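You operate a simulated robot arm through the tools that you are given. There is no shell and no other tool. Be economical: measure what you need, move in short steps, check, and stop when the job is done.

Carry out the task below with a simulated robot arm. There is one attempt and no reset: what you move stays moved.

TASK
Swap the collar on the post for the one on the set-up card.
Fine: old collar into the tray pocket marked COLLAR; clamp locked again; gauge arm stays out; leave ZERO; the tray stays put.
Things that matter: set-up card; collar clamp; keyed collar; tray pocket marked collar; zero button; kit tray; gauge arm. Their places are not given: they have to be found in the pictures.

The check looks at the end state, three seconds after you hand in, the way a careful person would. Anything else that was tipped, shoved, dropped, spilled or broken makes it a failure.

THE ROBOT
A 7-joint arm with a two-finger parallel gripper, fixed in place. Base frame: the origin is at the foot of the arm, x ahead of it, y to its left, z up; the work surface is at about z = 0. Units: m, degrees, N and s.
With the tool pointing down near the work surface it reaches from about 0.24 to 0.62 m from the base axis. Its first joint turns from -66.0 to 66.0 degrees. Payload 2.6 kg.
The tool frame sits at the grasp point between the pads (the TCP): z along the fingers, y along the line on which they close. The tips reach 0.03 m beyond it. The gripper opens to 0.094 m. The fingers are 0.028 m wide and 0.01 m thick; the gripper's body (0.05 by 0.096 m) begins 0.055 m behind the TCP.
Orientation is that of the tool frame in the base frame, as a unit quaternion [w, x, y, z]. With the fingers straight down and closing along the base's y, the tool's x points along the base's -x, its y along +y and its z along -z.

THE INTERFACE
- The arm moves only by the tool arm_command. Its arguments are lists of equal length, an entry for each row: "hand": the opening, from 0 (shut) to 1 (fully open); "slide": the shift along the tool's x, y, z in units of 100 mm (1.0 is 100 mm), a list of three; "rot": the turn, a rotation vector about the tool's x, y, z in units of 90 degrees (1.0 is 90 degrees), a list of three. In form: {"hand": [hand, ...], "slide": [[tx, ty, tz], ...], "rot": [[ax, ay, az], ...]}. A call has 1 to 20 rows; each row is the pose to reach, as a shift and turn from the pose commanded when the call began, along the tool's axes at that moment. A call with a number of a shift or a turn outside -1 to 1 is refused whole. A row lasts 0.2 s, in which the tool goes at most 0.05 m and 8.6 degrees; a call with a longer step from one row to the next is refused whole, and so is a gripper value outside its range. A pose out of reach is approached as far as the arm can. The call stops where the force on the tool passes 40 N (or 10 N more than at its start, if that is more) or the arm is blocked; 0.2 s more then pass. The fingers move at their own pace (about 0.072 m/s each) and stop on an object; they squeeze with about 35 N. The grip force told is the motor's: it shows also when the fingers shut on nothing. Time passes only in rows, and 0.2 s behind the last, so rows that repeat a pose let the fingers close. It gives the time, the measured TCP pose, the force on the tool (base axes), the opening and the grip force at its end, in the units of the frame above (readings bear some noise).
- Cameras (640 x 400 px; columns grow to the right, rows downward): "scene" is fixed at [0.0477, 0.4424, 0.5676]; the picture's right is [-0.66, -0.75, 0.00], its down [-0.40, 0.35, -0.85] and it looks along [0.64, -0.55, -0.53] (base axes); focal length 330 px, centre (320, 200). "wrist" rides on the gripper at [-0.037, 0, -0.058] in the tool frame; the picture's right is [0.00, -1.00, 0.00], its down [0.97, 0.00, -0.24] and it looks along [0.24, 0.00, 0.97] (tool axes); focal length 218 px, centre (320, 200).
- camera(camera): a new picture of that camera. The clock stands still meanwhile.
- probe_pixels(camera, pixels): for up to 12 pixels [column, row] of the newest picture of that camera ("zoom" is the newest enlarged one), the place [x, y, z] in the base frame of the surface seen there, good to about 0.003 m. The clock stands still meanwhile.
- inspect(camera, box): a new picture of the part [left, top, right, bottom] of that camera's present view, enlarged. The clock stands still meanwhile.
- hand_in(): hands the job in; it is judged then, once.

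Go step by step. Measure first, check grasps and placings, and put right what went wrong. The budget is 80 turns and 34 pictures, counting those below and the enlarged ones. Unless the task says otherwise, let go and move clear before handing in, and close with one line.

The tools are called after ">>>" as a command line: name --argument value ..., lists and objects as JSON in quotes. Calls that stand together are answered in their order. arm_command: Moves the arm, as the interface text tells. Its arguments: {"type":"object","properties":{"hand":{"type":"array","items":{"type":"number"}},"slide":{"type":"array","items":{"type":"array","items":{"type":"number"}}},"rot":{"type":"array","items":{"type":"array","items":{"type":"number"}}}},"required":["hand","slide","rot"]} The other tools are called the same way: camera (camera) takes a picture; probe_pixels (camera, pixels) gives the place of the surface under pixels of a picture; inspect (camera, box) takes an enlarged picture of a part of a camera's view; hand_in () hands the job in.

At the start:

```text
clock: 0.0
eef_pos: [0.3304, 0.0896, 0.3273]
ee_rot: [0.0, 0.0, 1.0, 0.0]
force: [-0.1, 0.6, 0.1]
grip_width: 0.0939
gripper_force: 0.0
```

scene: 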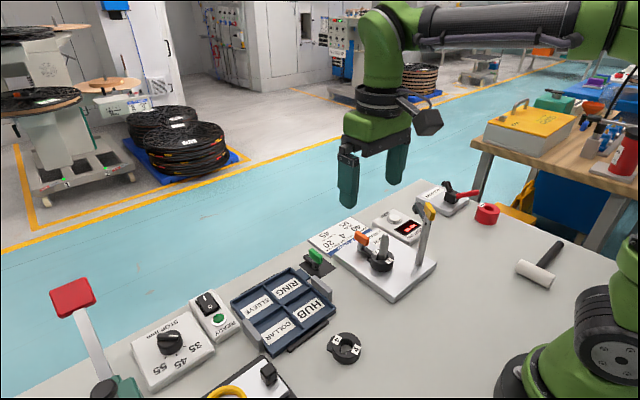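
wrist: 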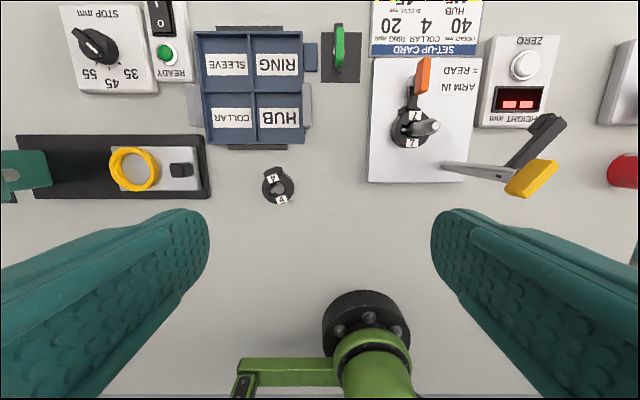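

The wrist picture shows a collar marked 7 on the post near (410,128), a loose collar marked 4 near (278,185), and the card at (425,25). I'll enlarge these areas.

>>> inspect --camera "wrist" --box '[360, 0, 580, 200]'

>>> inspect --camera "scene" --box '[300, 180, 460, 310]'

>>> inspect --camera "wrist" --box '[180, 20, 360, 220]'

```text
2.00 times, centred on (470, 100) of wrist
```

zoom: 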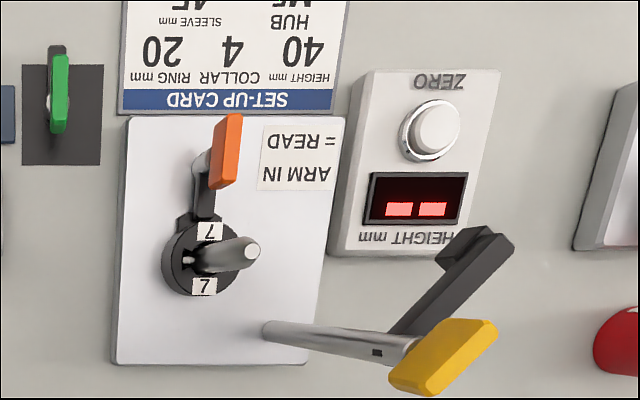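

```text
3.08 times, centred on (380, 245) of scene
```

zoom: 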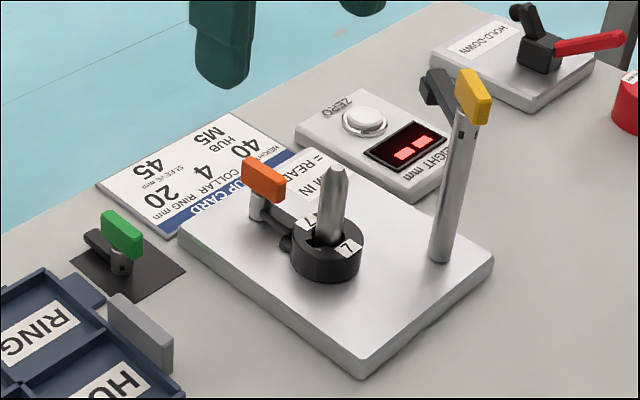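

```text
2.00 times, centred on (270, 120) of wrist
```

zoom: 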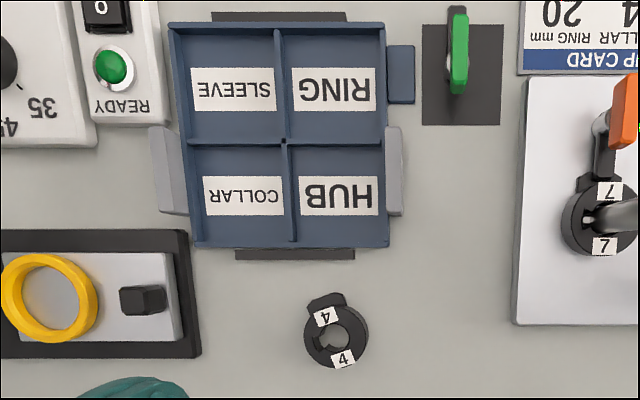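

The card calls for collar 4, and the post holds 7 with an orange clamp lever beside it. I'll measure the main points now.

>>> probe_pixels --camera "zoom" --pixels '[[335, 340], [325, 302], [342, 362], [318, 344], [240, 165], [240, 225], [200, 190], [285, 190], [240, 150], [359, 340], [310, 340], [610, 245]]'

>>> probe_pixels --camera "wrist" --pixels '[[424, 65], [419, 88], [411, 98], [414, 114], [410, 143], [398, 128], [436, 126], [392, 128], [380, 170], [445, 166], [530, 178], [404, 118]]'

```text
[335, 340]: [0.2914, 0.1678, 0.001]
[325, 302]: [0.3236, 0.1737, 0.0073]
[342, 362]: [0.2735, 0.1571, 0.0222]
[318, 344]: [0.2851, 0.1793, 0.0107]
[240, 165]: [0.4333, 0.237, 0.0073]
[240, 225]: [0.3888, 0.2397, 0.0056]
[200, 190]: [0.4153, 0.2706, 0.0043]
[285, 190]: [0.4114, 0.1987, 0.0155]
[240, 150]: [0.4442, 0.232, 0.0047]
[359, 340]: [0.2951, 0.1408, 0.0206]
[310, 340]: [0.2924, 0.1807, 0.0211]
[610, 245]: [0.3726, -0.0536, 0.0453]
```

```text
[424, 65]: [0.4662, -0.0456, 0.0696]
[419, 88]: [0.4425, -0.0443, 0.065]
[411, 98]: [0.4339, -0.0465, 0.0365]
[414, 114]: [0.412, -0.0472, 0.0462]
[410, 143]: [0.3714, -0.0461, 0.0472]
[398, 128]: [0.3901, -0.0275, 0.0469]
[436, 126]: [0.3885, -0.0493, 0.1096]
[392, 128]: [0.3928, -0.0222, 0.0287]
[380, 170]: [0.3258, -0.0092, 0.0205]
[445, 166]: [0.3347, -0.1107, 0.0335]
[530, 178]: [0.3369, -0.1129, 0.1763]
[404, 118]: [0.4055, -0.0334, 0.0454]
```

Collar 7 sits on the post at about (0.39,-0.047), with its top at z 0.047. The clamp lever is at about (0.45,-0.045,0.07). I'll move in above it for a close look at the clamp.

>>> arm_command --hand '[1, 1, 1, 1]' --slide '[[-0.25, -0.25, 0.2], [-0.5, -0.5, 0.45], [-0.75, -0.75, 0.65], [-1, -1, 0.87]]' --rot '[[0, 0, 0], [0, 0, 0], [0, 0, 0], [0, 0, 0]]'

>>> camera --camera "wrist"

```text
clock: 1.0
eef_pos: [0.4311, -0.0088, 0.2398]
ee_rot: [0.0, 0.0, 1.0, 0.0]
force: [0.4, 0.4, -0.8]
grip_width: 0.0941
gripper_force: 0.0
```

```text
28 pictures are left
```

wrist: 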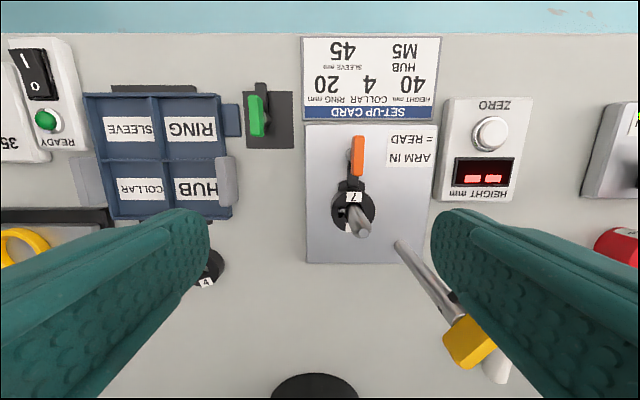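

>>> inspect --camera "wrist" --box '[300, 120, 428, 248]'

>>> inspect --camera "scene" --box '[340, 215, 420, 280]'

```text
3.12 times, centred on (364, 184) of wrist
```

zoom: 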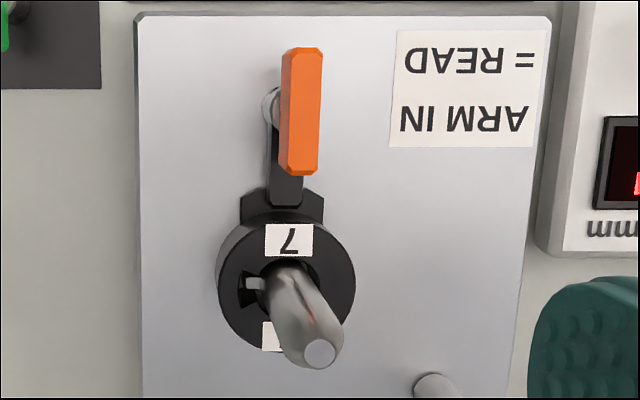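

```text
6.15 times, centred on (380, 248) of scene
```

zoom: 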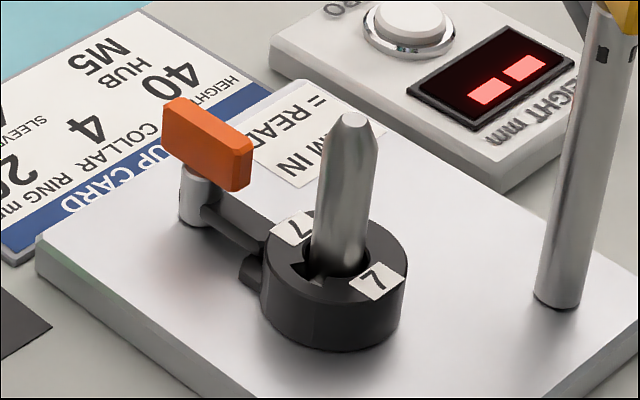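

The clamp is a swivel latch. An orange bar sits on a silver pivot, with a black finger lying over the collar lug at (285,190) in the first zoom, and the post's key faces +y. I'll measure the bar, pivot, lug and key.

>>> probe_pixels --camera "zoom" --pixels '[[180, 105], [168, 140], [240, 140], [205, 150], [190, 205], [235, 228], [250, 270], [265, 290], [315, 268], [350, 118], [330, 340], [245, 175]]'

>>> probe_pixels --camera "wrist" --pixels '[[357, 138], [358, 172], [353, 155], [363, 155], [348, 154], [354, 180], [343, 186], [382, 211], [381, 210], [353, 197], [369, 214], [400, 245]]'

```text
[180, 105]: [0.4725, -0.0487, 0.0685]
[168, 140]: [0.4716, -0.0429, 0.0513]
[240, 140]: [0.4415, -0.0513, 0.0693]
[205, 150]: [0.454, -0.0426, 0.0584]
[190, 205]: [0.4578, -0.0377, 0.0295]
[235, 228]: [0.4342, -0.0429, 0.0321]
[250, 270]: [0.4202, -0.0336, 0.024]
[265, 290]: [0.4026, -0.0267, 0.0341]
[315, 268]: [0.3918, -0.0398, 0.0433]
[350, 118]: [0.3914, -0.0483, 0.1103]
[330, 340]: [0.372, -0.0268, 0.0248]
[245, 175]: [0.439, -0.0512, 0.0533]
```

```text
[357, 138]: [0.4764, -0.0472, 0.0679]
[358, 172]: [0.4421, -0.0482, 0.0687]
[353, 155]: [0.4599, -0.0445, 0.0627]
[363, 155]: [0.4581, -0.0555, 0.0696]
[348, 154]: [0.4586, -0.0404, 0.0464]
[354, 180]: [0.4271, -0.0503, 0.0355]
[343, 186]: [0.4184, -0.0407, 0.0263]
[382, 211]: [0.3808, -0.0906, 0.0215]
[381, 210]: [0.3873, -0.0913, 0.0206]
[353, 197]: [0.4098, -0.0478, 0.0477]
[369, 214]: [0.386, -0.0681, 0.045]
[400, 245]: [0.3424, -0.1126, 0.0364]
```

The bar is centred on its pivot at about (0.458,-0.049), spans z 0.05–0.069 and lies along x. I'll come down over it with the fingers part open.

>>> arm_command --hand '[0.4, 0.4, 0.4, 0.4]' --slide '[[-0.276, -0.386, 0], [-0.276, -0.386, 0.35], [-0.276, -0.386, 0.7], [-0.276, -0.386, 1.0]]' --rot '[[0, 0, 0], [0, 0, 0], [0, 0, 0], [0, 0, 0]]'

>>> camera --camera "wrist"

```text
clock: 2.0
eef_pos: [0.4593, -0.0492, 0.1413]
ee_rot: [0.0, 0.0, 1.0, 0.001]
force: [0.5, 0.8, 0.3]
grip_width: 0.0375
gripper_force: 0.1
```

```text
25 pictures are left
```

wrist: 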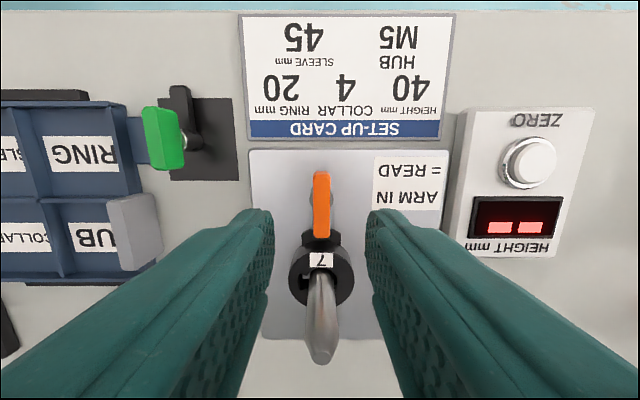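

The bar at (321,205) sits centred between the fingers. I'll go down to TCP z ≈ 0.067 and close on it.

>>> arm_command --hand '[0.4, 0.4, 0.4, 0.1, 0, 0, 0]' --slide '[[0, 0, 0.35], [0, 0, 0.65], [0, 0, 0.73], [0, 0, 0.73], [0, 0, 0.73], [0, 0, 0.73], [0, 0, 0.73]]' --rot '[[0, 0, 0], [0, 0, 0], [0, 0, 0], [0, 0, 0], [0, 0, 0], [0, 0, 0], [0, 0, 0]]'

```text
clock: 3.6
eef_pos: [0.457, -0.0497, 0.0678]
ee_rot: [0.0, 0.001, 1.0, -0.002]
force: [0.3, -5.5, -7.9]
grip_width: 0.0168
gripper_force: 44.7
```

The grip is on the bar at 0.0168 m wide with low forces. I'll turn it about the tool's z in small steps.

>>> arm_command --hand '[0, 0, 0, 0, 0]' --slide '[[0, 0, 0], [0, 0, 0], [0, 0, 0], [0, 0, 0], [0, 0, 0]]' --rot '[[0, 0, 0.07], [0, 0, 0.14], [0, 0, 0.21], [0, 0, 0.28], [0, 0, 0.35]]'

>>> camera --camera "scene"

```text
clock: 4.8
eef_pos: [0.4592, -0.0493, 0.0682]
ee_rot: [0.002, 0.271, 0.963, 0.0]
force: [1.2, -12.3, 7.0]
grip_width: 0.0302
gripper_force: 45.3
```

```text
24 pictures are left
```

scene: 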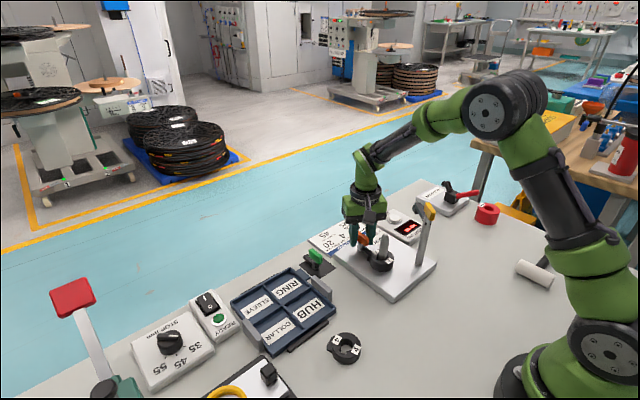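

The opening grew to 0.030 m, so the bar may not be following the turn. I'll take a closer look.

>>> inspect --camera "scene" --box '[330, 200, 430, 290]'

>>> camera --camera "wrist"

```text
4.44 times, centred on (380, 245) of scene
```

zoom: 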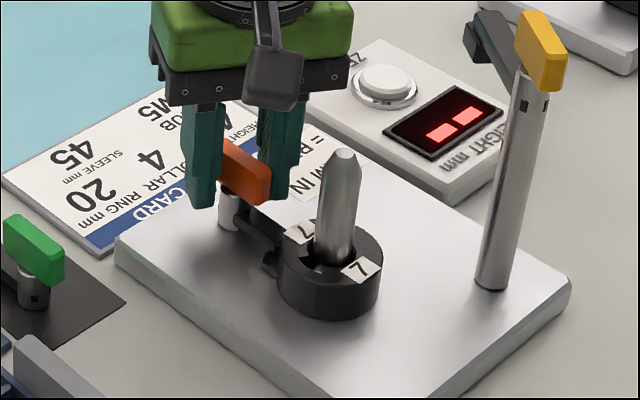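

```text
22 pictures are left
```

wrist: 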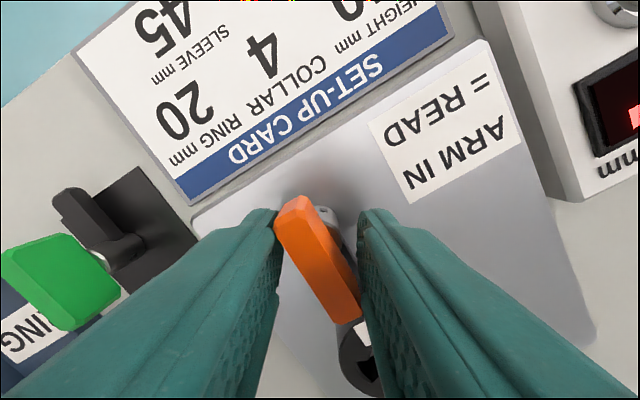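

The bar hasn't moved while the gripper wedged diagonally, so there's a stop on this side. I'll turn back and on the other way.

>>> arm_command --hand '[0, 0, 0, 0, 0, 0, 0, 0, 0, 0]' --slide '[[0, 0, 0], [0, 0, 0], [0, 0, 0], [0, 0, 0], [0, 0, 0], [0, 0, 0], [0, 0, 0], [0, 0, 0], [0, 0, 0], [0, 0, 0]]' --rot '[[0, 0, -0.07], [0, 0, -0.14], [0, 0, -0.21], [0, 0, -0.28], [0, 0, -0.35], [0, 0, -0.42], [0, 0, -0.49], [0, 0, -0.56], [0, 0, -0.63], [0, 0, -0.7]]'

>>> inspect --camera "scene" --box '[330, 200, 430, 290]'

```text
clock: 7.0
eef_pos: [0.4556, -0.0511, 0.0674]
ee_rot: [-0.001, -0.271, 0.963, -0.002]
force: [-3.0, -15.6, -6.7]
grip_width: 0.017
gripper_force: 45.2
```

```text
4.44 times, centred on (380, 245) of scene
```

zoom: 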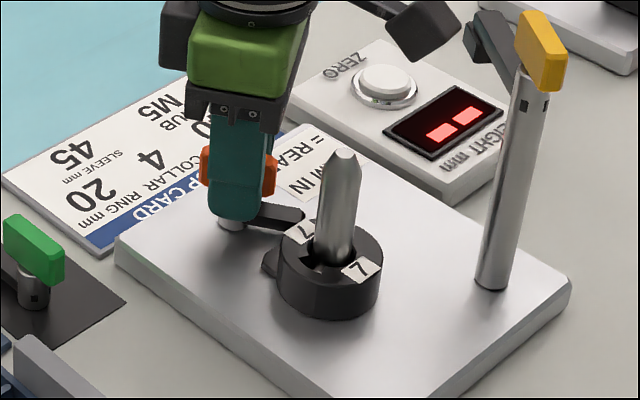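

It turns freely this way, and the finger is swinging clear at (275,215). I'll continue to about 90°.

>>> arm_command --hand '[0, 0, 0, 0, 0, 0, 0, 0, 0]' --slide '[[0, 0, 0], [0, 0, 0], [0, 0, 0], [0, 0, 0], [0, 0, 0], [0, 0, 0], [0, 0, 0], [0, 0, 0], [0, 0, 0]]' --rot '[[0, 0, -0.07], [0, 0, -0.14], [0, 0, -0.21], [0, 0, -0.28], [0, 0, -0.35], [0, 0, -0.42], [0, 0, -0.49], [0, 0, -0.56], [0, 0, -0.63]]'

>>> inspect --camera "scene" --box '[330, 200, 430, 290]'

```text
clock: 9.0
eef_pos: [0.4582, -0.0517, 0.0671]
ee_rot: [0.0, -0.696, 0.718, -0.002]
force: [16.5, -18.9, -19.1]
grip_width: 0.0169
gripper_force: 44.8
```

```text
4.44 times, centred on (380, 245) of scene
```

zoom: 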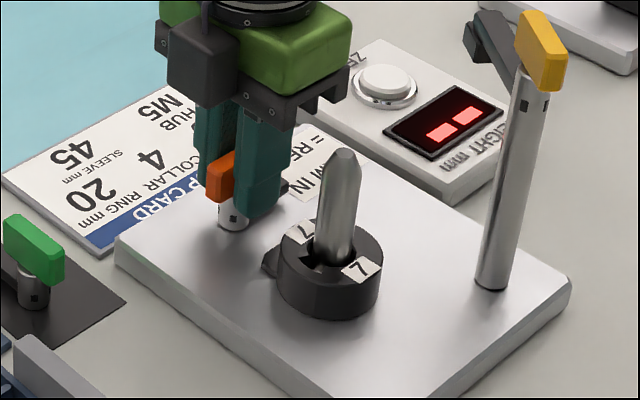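

The clamp is open, with the bar now along y. I'll let go, rise 0.1 m and turn the wrist back.

>>> arm_command --hand '[0.4, 0.4, 0.4, 0.4, 0.4, 0.5, 0.6, 0.75, 0.75, 0.75, 0.75, 0.75, 0.75, 0.75, 0.75, 0.75, 0.75, 0.75]' --slide '[[0, 0, 0], [0, 0, 0], [0, 0, -0.3], [0, 0, -0.65], [0, 0, -1], [0, 0, -1], [0, 0, -1], [0, 0, -1], [0, 0, -1], [0, 0, -1], [0, 0, -1], [0, 0, -1], [0, 0, -1], [0, 0, -1], [0, 0, -1], [0, 0, -1], [0, 0, -1], [0, 0, -1]]' --rot '[[0, 0, 0], [0, 0, 0], [0, 0, 0], [0, 0, 0], [0, 0, 0.05], [0, 0, 0.13], [0, 0, 0.21], [0, 0, 0.29], [0, 0, 0.37], [0, 0, 0.45], [0, 0, 0.53], [0, 0, 0.61], [0, 0, 0.69], [0, 0, 0.77], [0, 0, 0.85], [0, 0, 0.92], [0, 0, 0.98], [0, 0, 0.98]]'

>>> inspect --camera "scene" --box '[330, 200, 430, 290]'

>>> camera --camera "wrist"

```text
clock: 12.8
eef_pos: [0.4576, -0.0498, 0.1685]
ee_rot: [0.0, 0.001, 1.0, -0.001]
force: [-0.4, -0.4, -0.3]
grip_width: 0.0703
gripper_force: 0.0
```

```text
4.44 times, centred on (380, 245) of scene
```

zoom: 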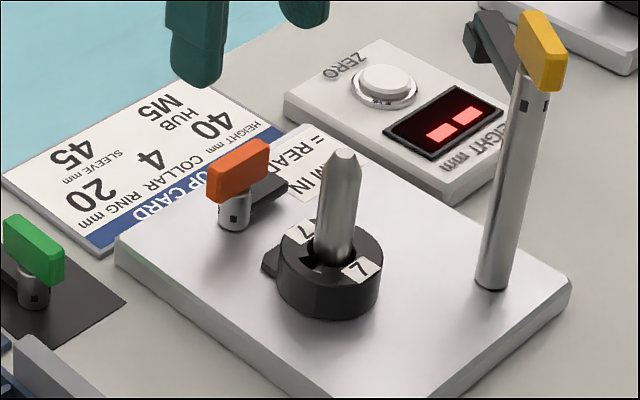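

```text
18 pictures are left
```

wrist: 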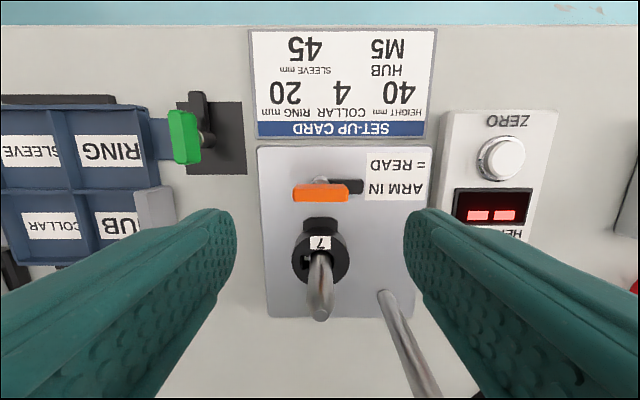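

The clamp finger is clear of the collar. I'll measure the collar rim to get its centre.

>>> probe_pixels --camera "wrist" --pixels '[[294, 260], [347, 260], [321, 242], [321, 314], [320, 222], [300, 264], [321, 236], [310, 280], [334, 280]]'

>>> probe_pixels --camera "zoom" --pixels '[[345, 152], [283, 250], [380, 255], [335, 270], [325, 312], [330, 225], [266, 270], [240, 160], [485, 290]]'

```text
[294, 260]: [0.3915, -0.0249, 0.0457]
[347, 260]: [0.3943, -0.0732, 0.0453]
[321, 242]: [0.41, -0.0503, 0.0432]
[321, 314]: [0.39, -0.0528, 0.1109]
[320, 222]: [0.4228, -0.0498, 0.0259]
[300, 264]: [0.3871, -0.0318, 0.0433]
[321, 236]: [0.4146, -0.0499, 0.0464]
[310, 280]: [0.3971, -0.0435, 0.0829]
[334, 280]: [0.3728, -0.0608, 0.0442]
```

```text
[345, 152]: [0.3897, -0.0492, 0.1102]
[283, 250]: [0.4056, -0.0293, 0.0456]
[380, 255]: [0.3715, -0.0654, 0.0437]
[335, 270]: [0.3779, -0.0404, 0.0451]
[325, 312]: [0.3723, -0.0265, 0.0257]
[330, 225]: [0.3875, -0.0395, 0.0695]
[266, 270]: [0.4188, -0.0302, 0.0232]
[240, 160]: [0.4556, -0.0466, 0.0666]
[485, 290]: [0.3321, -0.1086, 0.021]
```

The collar centre is at about (0.390,-0.049) with radius 0.024 and top z 0.0455. I'll move over it and descend, staying above the post top with the palm.

>>> arm_command --hand '[0.75, 0.75, 0.75, 0.75, 0.75, 0.75]' --slide '[[0.35, 0.0, 0], [0.68, 0.0, 0], [0.68, 0.0, 0.3], [0.68, 0.0, 0.6], [0.68, 0.0, 0.9], [0.68, 0.0, 1.0]]' --rot '[[0, 0, 0], [0, 0, 0], [0, 0, 0], [0, 0, 0], [0, 0, 0], [0, 0, 0]]'

>>> camera --camera "wrist"

```text
clock: 14.2
eef_pos: [0.388, -0.0489, 0.0656]
ee_rot: [0.001, 0.0, 1.0, 0.0]
force: [0.2, -0.3, 0.0]
grip_width: 0.0705
gripper_force: 0.1
```

```text
17 pictures are left
```

wrist: 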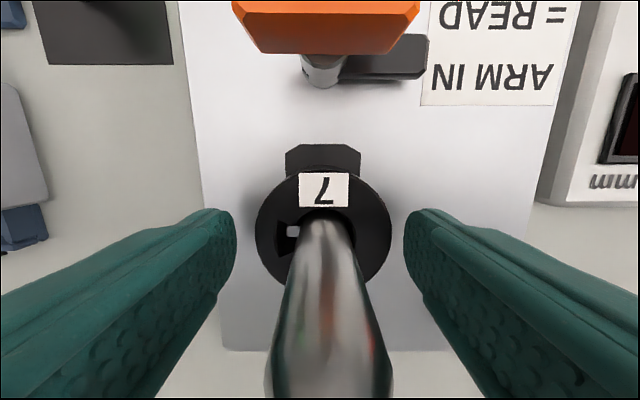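

The collar centre, at column 323, lies midway between the fingers. I'll descend 5 mm, close, and lift a little as a check.

>>> arm_command --hand '[0.75, 0, 0, 0, 0, 0, 0]' --slide '[[-0.015, -0.005, 0.05], [-0.015, -0.005, 0.05], [-0.015, -0.005, 0.05], [-0.015, -0.005, 0.05], [-0.015, -0.005, 0.05], [-0.015, -0.005, 0.0], [-0.015, -0.005, -0.1]]' --rot '[[0, 0, 0], [0, 0, 0], [0, 0, 0], [0, 0, 0], [0, 0, 0], [0, 0, 0], [0, 0, 0]]'

```text
clock: 15.8
eef_pos: [0.3891, -0.0494, 0.0783]
ee_rot: [0.0, 0.0, 1.0, -0.001]
force: [0.8, 0.2, -1.8]
grip_width: 0.053
gripper_force: 34.9
```

The collar came up, gripped at 0.053 m. I'll lift it clear of the post and start toward the tray.

>>> arm_command --hand '[0, 0, 0, 0, 0, 0, 0]' --slide '[[0, 0, -0.35], [0, 0, -0.7], [0, 0, -1.0], [0, 0.2, -1.0], [0, 0.5, -1], [0, 0.8, -1], [0, 1, -1]]' --rot '[[0, 0, 0], [0, 0, 0], [0, 0, 0], [0, 0, 0], [0, 0, 0], [0, 0, 0], [0, 0, 0]]'

>>> arm_command --hand '[0, 0, 0, 0]' --slide '[[0, 0.3, 0], [0, 0.6, 0], [0, 0.9, 0], [0, 1, 0]]' --rot '[[0, 0, 0], [0, 0, 0], [0, 0, 0], [0, 0, 0]]'

>>> camera --camera "wrist"

```text
clock: 17.4
eef_pos: [0.3905, 0.0513, 0.177]
ee_rot: [0.0, 0.0, 1.0, 0.0]
force: [-0.6, 0.0, -1.4]
grip_width: 0.0531
gripper_force: 34.9
```

```text
clock: 18.4
eef_pos: [0.391, 0.1504, 0.1774]
ee_rot: [0.0, 0.0, 1.0, 0.0]
force: [-0.8, -0.2, -0.8]
grip_width: 0.0532
gripper_force: 34.8
```

```text
16 pictures are left
```

wrist: 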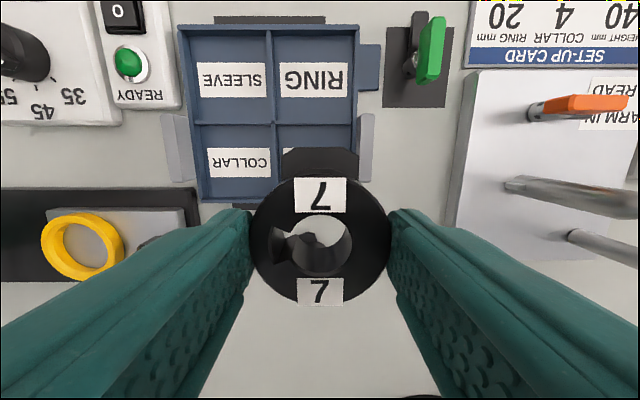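

The collar is held level and square. I'll measure the COLLAR pocket's walls and floor around (238,160).

>>> probe_pixels --camera "wrist" --pixels '[[193, 160], [199, 160], [273, 155], [270, 160], [235, 124], [235, 129], [235, 200], [235, 193], [180, 150], [238, 180], [366, 150], [150, 240]]'

>>> inspect --camera "scene" --box '[225, 260, 345, 360]'

```text
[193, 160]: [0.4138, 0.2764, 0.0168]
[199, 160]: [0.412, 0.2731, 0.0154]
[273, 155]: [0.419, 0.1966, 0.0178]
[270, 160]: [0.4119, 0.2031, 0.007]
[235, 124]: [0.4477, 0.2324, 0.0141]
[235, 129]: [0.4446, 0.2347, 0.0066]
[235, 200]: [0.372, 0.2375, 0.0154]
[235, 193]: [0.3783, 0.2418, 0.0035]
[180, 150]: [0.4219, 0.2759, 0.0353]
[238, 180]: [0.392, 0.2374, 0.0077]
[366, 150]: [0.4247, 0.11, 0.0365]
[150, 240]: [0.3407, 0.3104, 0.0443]
```

```text
4.00 times, centred on (285, 310) of scene
```

zoom: 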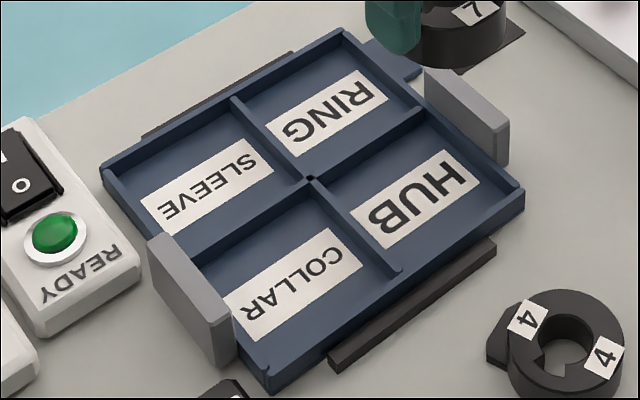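

The pocket interior spans x 0.374–0.447 and y 0.200–0.274, with walls to z 0.017 and a grey guide to z 0.036 on the +y side. I'll turn the gripper 90° so the fingers close along x, clear of the guide, and move over the pocket.

>>> arm_command --hand '[0, 0, 0, 0, 0, 0, 0, 0, 0, 0, 0, 0, 0, 0]' --slide '[[-0.05, 0.2, 0], [-0.1, 0.45, 0], [-0.15, 0.65, 0], [-0.2, 0.845, 0], [-0.2, 0.845, 0], [-0.2, 0.845, 0], [-0.2, 0.845, 0], [-0.2, 0.845, 0], [-0.2, 0.845, 0], [-0.2, 0.845, 0.15], [-0.2, 0.845, 0.3], [-0.2, 0.845, 0.45], [-0.2, 0.845, 0.6], [-0.2, 0.845, 0.7]]' --rot '[[0, 0, -0.07], [0, 0, -0.14], [0, 0, -0.22], [0, 0, -0.3], [0, 0, -0.38], [0, 0, -0.46], [0, 0, -0.54], [0, 0, -0.62], [0, 0, -0.7], [0, 0, -0.78], [0, 0, -0.86], [0, 0, -0.94], [0, 0, -1], [0, 0, -1]]'

>>> camera --camera "wrist"

```text
clock: 21.4
eef_pos: [0.4098, 0.2339, 0.1093]
ee_rot: [0.0, 0.708, -0.706, 0.0]
force: [0.0, 0.4, -0.3]
grip_width: 0.0529
gripper_force: 34.9
```

```text
14 pictures are left
```

wrist: 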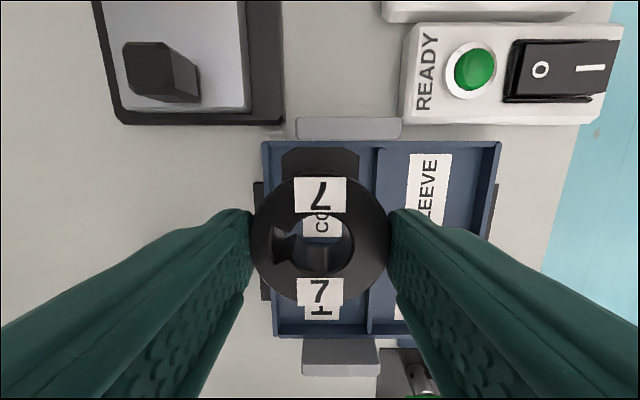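

The collar is centred over the COLLAR pocket, columns 270–372. I'll lower to TCP z 0.050, open slightly and rise.

>>> arm_command --hand '[0, 0, 0, 0, 0.7, 0.7, 0.7, 0.7, 0.7]' --slide '[[0, 0, 0.3], [0, 0, 0.5], [0, 0, 0.59], [0, 0, 0.59], [0, 0, 0.59], [0, 0, 0.59], [0, 0, 0.5], [0, 0, 0.1], [0, 0, -0.2]]' --rot '[[0, 0, 0], [0, 0, 0], [0, 0, 0], [0, 0, 0], [0, 0, 0], [0, 0, 0], [0, 0, 0], [0, 0, 0], [0, 0, 0]]'

>>> camera --camera "wrist"

```text
clock: 23.4
eef_pos: [0.4096, 0.2353, 0.1279]
ee_rot: [0.0, 0.707, -0.707, -0.001]
force: [0.8, 0.2, 0.2]
grip_width: 0.0656
gripper_force: 0.0
```

```text
13 pictures are left
```

wrist: 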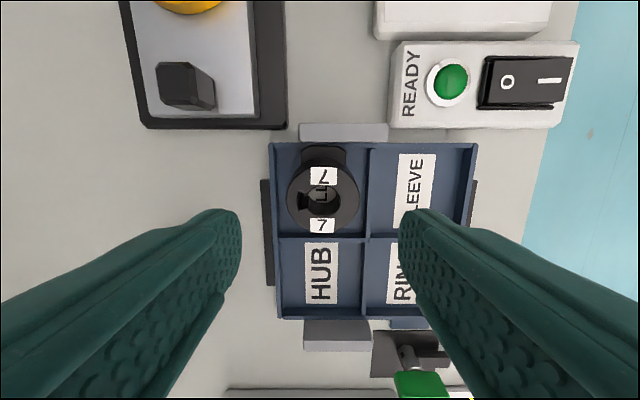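

Collar 7 is lying in its pocket at (322,195) and the tray hasn't shifted. I'll turn back and look at collar 4 from above.

>>> arm_command --hand '[0.75, 0.75, 0.75, 0.75, 0.75, 0.75, 0.75, 0.75, 0.75, 0.75, 0.75, 0.75, 0.75, 0.75]' --slide '[[0, 0, -0.2], [0, 0.1, -0.2], [0.1, 0.2, -0.2], [0.2, 0.3, -0.2], [0.3, 0.4, -0.2], [0.4, 0.5, -0.2], [0.5, 0.6, -0.2], [0.6, 0.7, -0.2], [0.7, 0.8, -0.2], [0.75, 0.9, -0.2], [0.75, 1, -0.2], [0.75, 1, -0.2], [0.75, 1, -0.2], [0.75, 1, -0.2]]' --rot '[[0, 0, 0.08], [0, 0, 0.16], [0, 0, 0.24], [0, 0, 0.32], [0, 0, 0.4], [0, 0, 0.48], [0, 0, 0.56], [0, 0, 0.64], [0, 0, 0.72], [0, 0, 0.8], [0, 0, 0.88], [0, 0, 0.96], [0, 0, 1], [0, 0, 1]]'

>>> inspect --camera "wrist" --box '[240, 120, 400, 280]'

```text
clock: 26.4
eef_pos: [0.3101, 0.1599, 0.147]
ee_rot: [0.0, 0.001, 1.0, 0.0]
force: [-0.1, -1.4, 1.0]
grip_width: 0.0705
gripper_force: 0.1
```

```text
2.50 times, centred on (320, 200) of wrist
```

zoom: 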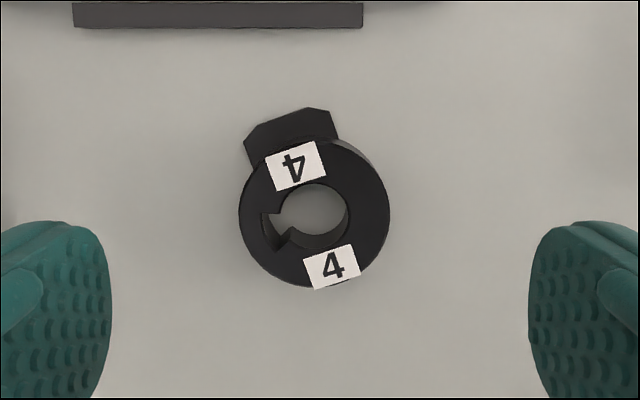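

Collar 4 is turned about 20°, since its labels run from (332,266) to (296,166). I'll measure these points for centre and angle.

>>> probe_pixels --camera "zoom" --pixels '[[296, 166], [332, 266], [242, 213], [387, 213], [314, 142], [314, 284], [266, 216], [290, 232], [248, 145], [332, 120], [275, 180], [352, 250]]'

```text
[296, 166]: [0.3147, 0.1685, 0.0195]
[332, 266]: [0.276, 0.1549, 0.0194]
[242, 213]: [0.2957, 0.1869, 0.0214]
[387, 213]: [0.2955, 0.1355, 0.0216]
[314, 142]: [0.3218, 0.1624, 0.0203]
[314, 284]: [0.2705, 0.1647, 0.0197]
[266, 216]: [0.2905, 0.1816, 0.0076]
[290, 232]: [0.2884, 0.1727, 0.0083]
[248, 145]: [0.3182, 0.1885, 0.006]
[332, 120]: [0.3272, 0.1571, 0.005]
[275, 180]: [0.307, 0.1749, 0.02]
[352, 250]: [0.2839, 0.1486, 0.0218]
```

The collar 4 centre is at (0.2957,0.1615), its top is z 0.021, and it is turned +19.5° about base z. I'll turn the tool to match, then descend to just above the grasp and check.

>>> arm_command --hand '[0.75, 0.75, 0.75, 0.75, 0.75, 0.75, 0.75]' --slide '[[0.08, 0.01, 0], [0.144, 0.016, 0], [0.144, 0.016, 0.2], [0.144, 0.016, 0.5], [0.144, 0.016, 0.8], [0.144, 0.016, 0.9], [0.144, 0.016, 0.9]]' --rot '[[0, 0, -0.08], [0, 0, -0.16], [0, 0, -0.217], [0, 0, -0.217], [0, 0, -0.217], [0, 0, -0.217], [0, 0, -0.217]]'

>>> camera --camera "wrist"

```text
clock: 28.0
eef_pos: [0.2958, 0.1621, 0.0584]
ee_rot: [0.0, -0.169, 0.986, 0.0]
force: [-0.2, -0.1, -0.1]
grip_width: 0.0707
gripper_force: 0.1
```

```text
11 pictures are left
```

wrist: 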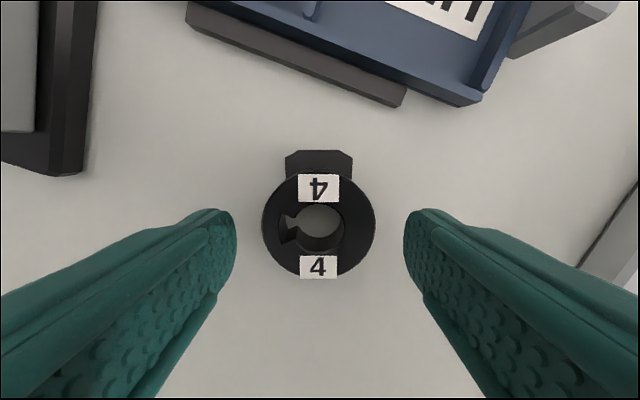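

The collar is square in the picture and centred at column 319. I'll descend to TCP 0.039, close and lift.

>>> arm_command --hand '[0.75, 0.75, 0, 0, 0, 0, 0, 0, 0, 0]' --slide '[[0, 0, 0.15], [0, 0, 0.19], [0, 0, 0.19], [0, 0, 0.19], [0, 0, 0.19], [0, 0, 0.19], [0, 0, 0.1], [0, 0, -0.2], [0, 0, -0.6], [0, 0, -1]]' --rot '[[0, 0, 0], [0, 0, 0], [0, 0, 0], [0, 0, 0], [0, 0, 0], [0, 0, 0], [0, 0, 0], [0, 0, 0], [0, 0, 0], [0, 0, 0]]'

>>> camera --camera "wrist"

```text
clock: 30.2
eef_pos: [0.2953, 0.1609, 0.1593]
ee_rot: [0.001, -0.17, 0.986, 0.0]
force: [0.5, -0.1, -1.1]
grip_width: 0.053
gripper_force: 34.8
```

```text
10 pictures are left
```

wrist: 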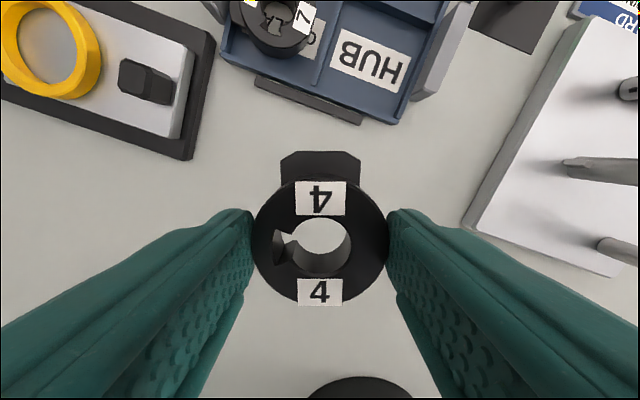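

Collar 4 is held in the same attitude as 7 was, with labels at (321,198) and (320,292). I'll turn back to square and carry it toward the post.

>>> arm_command --hand '[0, 0, 0, 0, 0]' --slide '[[0, 0, -0.2], [-0.1, -0.25, -0.2], [-0.2, -0.5, -0.2], [-0.271, -0.733, -0.2], [-0.271, -0.733, -0.2]]' --rot '[[0, 0, 0.06], [0, 0, 0.12], [0, 0, 0.18], [0, 0, 0.217], [0, 0, 0.217]]'

>>> arm_command --hand '[0, 0, 0, 0, 0]' --slide '[[-0.11, -0.25, 0], [-0.22, -0.5, 0], [-0.33, -0.75, 0], [-0.44, -1, 0], [-0.44, -1, 0]]' --rot '[[0, 0, 0], [0, 0, 0], [0, 0, 0], [0, 0, 0], [0, 0, 0]]'

```text
clock: 31.4
eef_pos: [0.3478, 0.1007, 0.1771]
ee_rot: [0.0, 0.0, 1.0, 0.0]
force: [0.4, -0.1, -1.8]
grip_width: 0.0531
gripper_force: 35.1
```

```text
clock: 32.6
eef_pos: [0.3911, 0.0018, 0.1776]
ee_rot: [0.001, 0.001, 1.0, 0.0]
force: [-0.1, -0.1, -1.0]
grip_width: 0.053
gripper_force: 34.4
```

Forces are steady. I'll move directly over the post, with the collar bottom at about 0.137 and the post top at 0.111, and check alignment.

>>> arm_command --hand '[0, 0, 0, 0, 0]' --slide '[[-0.013, -0.25, 0], [-0.013, -0.51, 0], [-0.013, -0.51, 0.1], [-0.013, -0.51, 0.1], [-0.013, -0.51, 0.1]]' --rot '[[0, 0, 0], [0, 0, 0], [0, 0, 0], [0, 0, 0], [0, 0, 0]]'

>>> inspect --camera "wrist" --box '[240, 140, 400, 320]'

>>> inspect --camera "scene" --box '[330, 190, 430, 280]'

```text
clock: 33.8
eef_pos: [0.3915, -0.0498, 0.1681]
ee_rot: [-0.001, 0.0, 1.0, 0.0]
force: [-0.5, 0.1, -1.4]
grip_width: 0.053
gripper_force: 34.9
```

```text
2.22 times, centred on (320, 230) of wrist
```

zoom: 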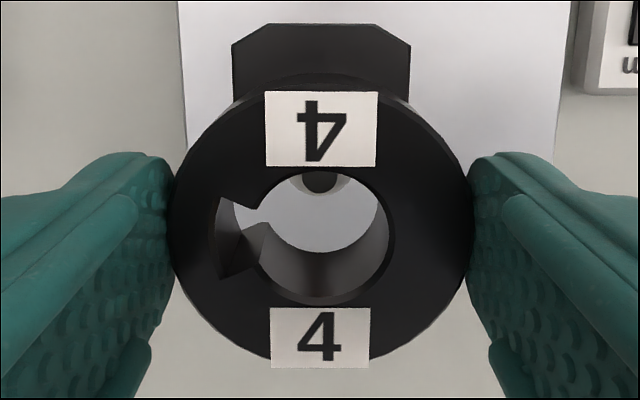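

```text
4.44 times, centred on (380, 235) of scene
```

zoom: 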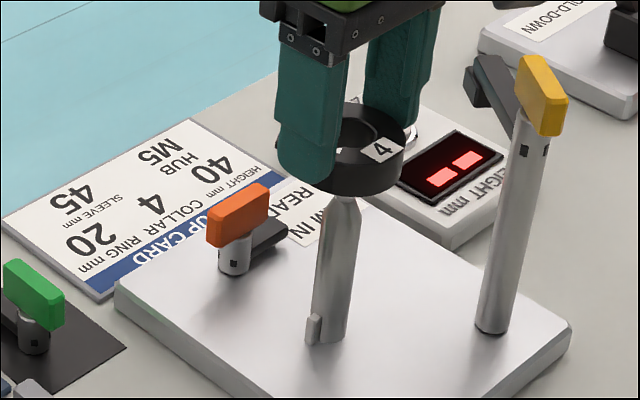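

The collar is over the post, and the post's tip shows through the bore at (320,180). The key is a short rib at the foot, facing +y and in line with the slot. I'll nudge 1.5 mm and lower in steps.

>>> arm_command --hand '[0, 0, 0, 0, 0, 0, 0, 0]' --slide '[[0.015, 0, 0.1], [0.015, 0, 0.2], [0.015, 0, 0.3], [0.015, 0, 0.45], [0.015, 0, 0.6], [0.015, 0, 0.75], [0.015, 0, 0.88], [0.015, 0, 0.88]]' --rot '[[0, 0, 0], [0, 0, 0], [0, 0, 0], [0, 0, 0], [0, 0, 0], [0, 0, 0], [0, 0, 0], [0, 0, 0]]'

>>> camera --camera "wrist"

```text
clock: 35.6
eef_pos: [0.3897, -0.0497, 0.0786]
ee_rot: [0.0, 0.0, 1.0, 0.001]
force: [-0.1, -0.3, -0.5]
grip_width: 0.0529
gripper_force: 35.6
```

```text
7 pictures are left
```

wrist: 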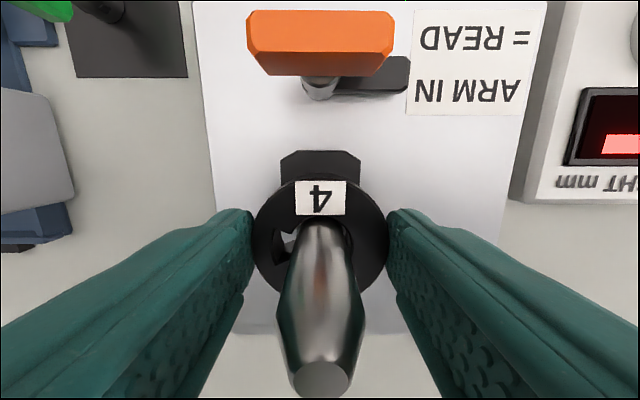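

The collar is on the post with no side force. I'll lower the last 18 mm gently over the key.

>>> arm_command --hand '[0, 0, 0, 0, 0, 0]' --slide '[[0, 0, 0.04], [0, 0, 0.08], [0, 0, 0.12], [0, 0, 0.15], [0, 0, 0.18], [0, 0, 0.18]]' --rot '[[0, 0, 0], [0, 0, 0], [0, 0, 0], [0, 0, 0], [0, 0, 0], [0, 0, 0]]'

>>> inspect --camera "scene" --box '[330, 200, 430, 290]'

```text
clock: 37.0
eef_pos: [0.3898, -0.0496, 0.0618]
ee_rot: [0.001, 0.0, 1.0, 0.0]
force: [-0.1, 0.2, -1.1]
grip_width: 0.053
gripper_force: 34.8
```

```text
4.44 times, centred on (380, 245) of scene
```

zoom: 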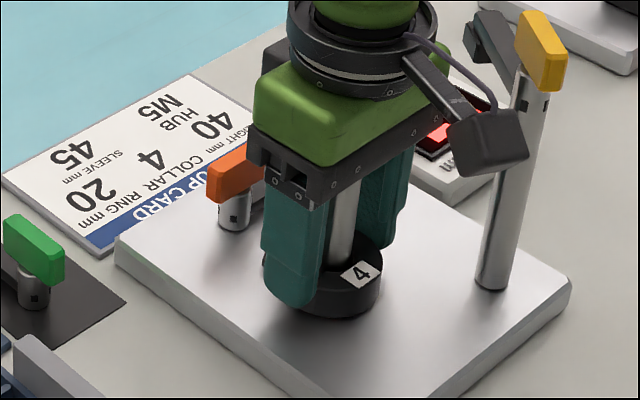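

No resistance, so the slot has passed the key and the collar is about 1–2 mm from its seat. I'll release and rise straight up.

>>> arm_command --hand '[0.75, 0.75, 0.75, 0.75, 0.75, 0.75, 0.75]' --slide '[[0, 0, 0], [0, 0, 0], [0, 0, -0.1], [0, 0, -0.4], [0, 0, -0.7], [-0.3, 0, -1], [-0.68, 0, -1]]' --rot '[[0, 0, 0], [0, 0, 0], [0, 0, 0], [0, 0, 0], [0, 0, 0], [0, 0, 0], [0, 0, 0]]'

>>> inspect --camera "scene" --box '[340, 215, 420, 280]'

```text
clock: 38.6
eef_pos: [0.4594, -0.05, 0.1623]
ee_rot: [0.0, 0.0, 1.0, 0.0]
force: [-0.5, -0.1, 0.8]
grip_width: 0.0705
gripper_force: 0.0
```

```text
6.15 times, centred on (380, 248) of scene
```

zoom: 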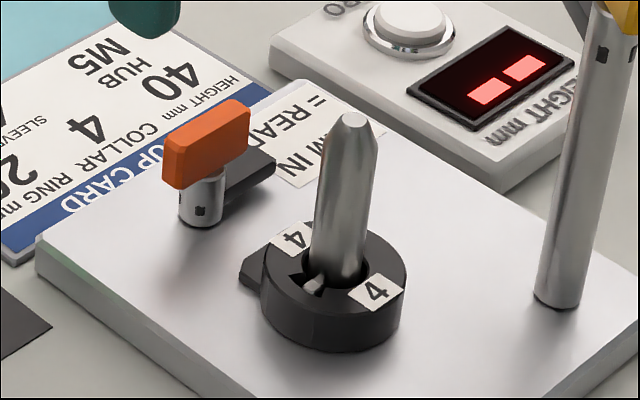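

Collar 4 is seated on the plate with the key in its slot at (315,285). To lock the clamp, I'll turn the wrist to match the bar, descend and grip.

>>> arm_command --hand '[0.4, 0.4, 0.4, 0.4, 0.4, 0.4, 0.4, 0.4, 0.4, 0.4, 0.4, 0.4, 0.4, 0.4, 0.4, 0.4, 0.4, 0, 0, 0]' --slide '[[0.01, 0.005, 0], [0.01, 0.005, 0], [0.01, 0.005, 0], [0.01, 0.005, 0], [0.01, 0.005, 0], [0.01, 0.005, 0], [0.01, 0.005, 0], [0.01, 0.005, 0], [0.01, 0.005, 0], [0.01, 0.005, 0], [0.01, 0.005, 0], [0.01, 0.005, 0], [0.01, 0.005, 0], [0.01, 0.005, 0.3], [0.01, 0.005, 0.6], [0.01, 0.005, 0.85], [0.01, 0.005, 0.94], [0.01, 0.005, 0.94], [0.01, 0.005, 0.94], [0.01, 0.005, 0.94]]' --rot '[[0, 0, -0.08], [0, 0, -0.16], [0, 0, -0.24], [0, 0, -0.32], [0, 0, -0.4], [0, 0, -0.48], [0, 0, -0.56], [0, 0, -0.64], [0, 0, -0.72], [0, 0, -0.8], [0, 0, -0.88], [0, 0, -0.94], [0, 0, -0.98], [0, 0, -0.98], [0, 0, -0.98], [0, 0, -0.98], [0, 0, -0.98], [0, 0, -0.98], [0, 0, -0.98], [0, 0, -0.98]]'

```text
clock: 42.8
eef_pos: [0.4578, -0.0506, 0.066]
ee_rot: [0.002, -0.697, 0.717, -0.002]
force: [22.5, -0.6, -12.8]
grip_width: 0.0171
gripper_force: 45.2
```

The bar is gripped at 0.017 m. I'll swing it back to the locked position, slightly against the stop.

>>> arm_command --hand '[0, 0, 0, 0, 0, 0, 0, 0, 0, 0, 0, 0, 0, 0, 0, 0]' --slide '[[0, 0, 0], [0, 0, 0], [0, 0, 0], [0, 0, 0], [0, 0, 0], [0, 0, 0], [0, 0, 0], [0, 0, 0], [0, 0, 0], [0, 0, 0], [0, 0, 0], [0, 0, 0], [0, 0, 0], [0, 0, 0], [0, 0, 0], [0, 0, 0]]' --rot '[[0, 0, 0.07], [0, 0, 0.14], [0, 0, 0.21], [0, 0, 0.28], [0, 0, 0.35], [0, 0, 0.42], [0, 0, 0.49], [0, 0, 0.56], [0, 0, 0.63], [0, 0, 0.7], [0, 0, 0.77], [0, 0, 0.84], [0, 0, 0.91], [0, 0, 0.98], [0, 0, 1.0], [0, 0, 1.0]]'

>>> inspect --camera "scene" --box '[330, 200, 430, 290]'

```text
clock: 46.2
eef_pos: [0.4567, -0.0504, 0.0669]
ee_rot: [0.0, 0.016, 1.0, 0.0]
force: [6.5, -16.1, -14.6]
grip_width: 0.017
gripper_force: 45.1
```

```text
4.44 times, centred on (380, 245) of scene
```

zoom: 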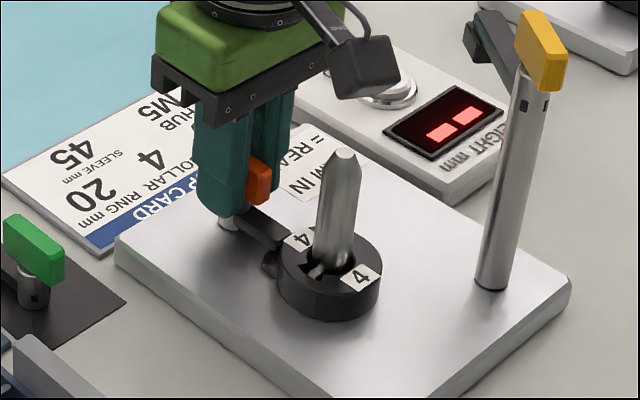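

The finger is back over the collar lug at (270,235). I'll let go, rise clear and check.

>>> arm_command --hand '[0.4, 0.4, 0.4, 0.4, 0.4, 0.4]' --slide '[[0, 0, 0], [0, 0, 0], [0, 0, -0.2], [0, 0, -0.5], [0, 0, -0.8], [0, 0, -1]]' --rot '[[0, 0, 0], [0, 0, 0], [0, 0, 0], [0, 0, 0], [0, 0, 0], [0, 0, 0]]'

>>> arm_command --hand '[0.4, 0.4]' --slide '[[0, 0, -0.4], [0, 0, -0.8]]' --rot '[[0, 0, 0], [0, 0, 0]]'

>>> inspect --camera "scene" --box '[220, 190, 460, 360]'

>>> inspect --camera "wrist" --box '[220, 100, 420, 300]'

```text
clock: 47.6
eef_pos: [0.4562, -0.0497, 0.1667]
ee_rot: [-0.001, 0.016, 1.0, 0.0]
force: [0.2, -0.2, -0.3]
grip_width: 0.0374
gripper_force: 0.0
```

```text
clock: 48.2
eef_pos: [0.4543, -0.0511, 0.246]
ee_rot: [0.0, 0.016, 1.0, 0.0]
force: [0.2, 0.6, -0.4]
grip_width: 0.0376
gripper_force: 0.0
```

```text
2.35 times, centred on (340, 275) of scene
```

zoom: 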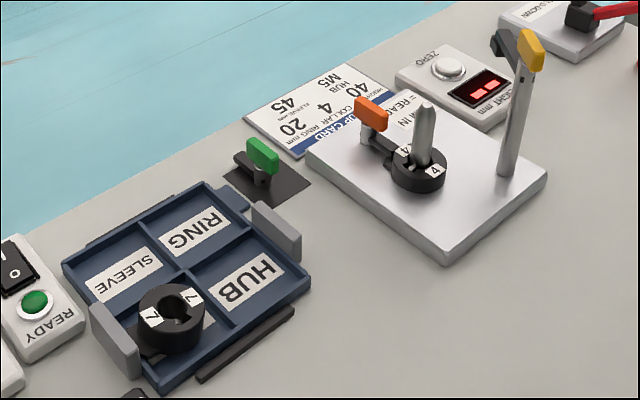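

```text
2.00 times, centred on (320, 200) of wrist
```

zoom: 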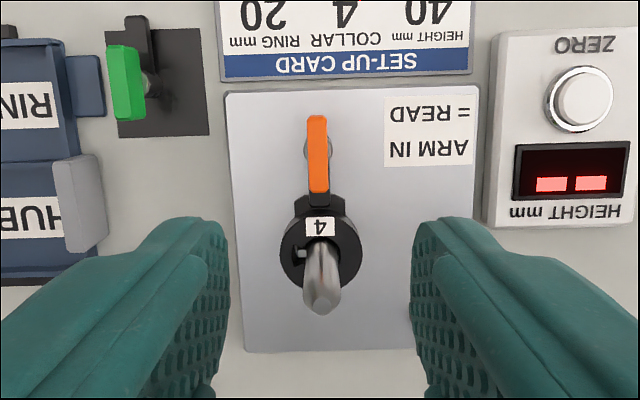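

The pictures show collar 4 keyed and seated with the clamp bar straight over its lug. Collar 7 is in the COLLAR pocket, the gauge arm is out, and ZERO and the tray are untouched. I'm handing in.

>>> hand_in

```text
The job is handed in.
```

The job is handed in: collar 4 is on the post with the clamp locked, collar 7 is in the COLLAR pocket, and the gauge arm, ZERO button and tray were left as they were.
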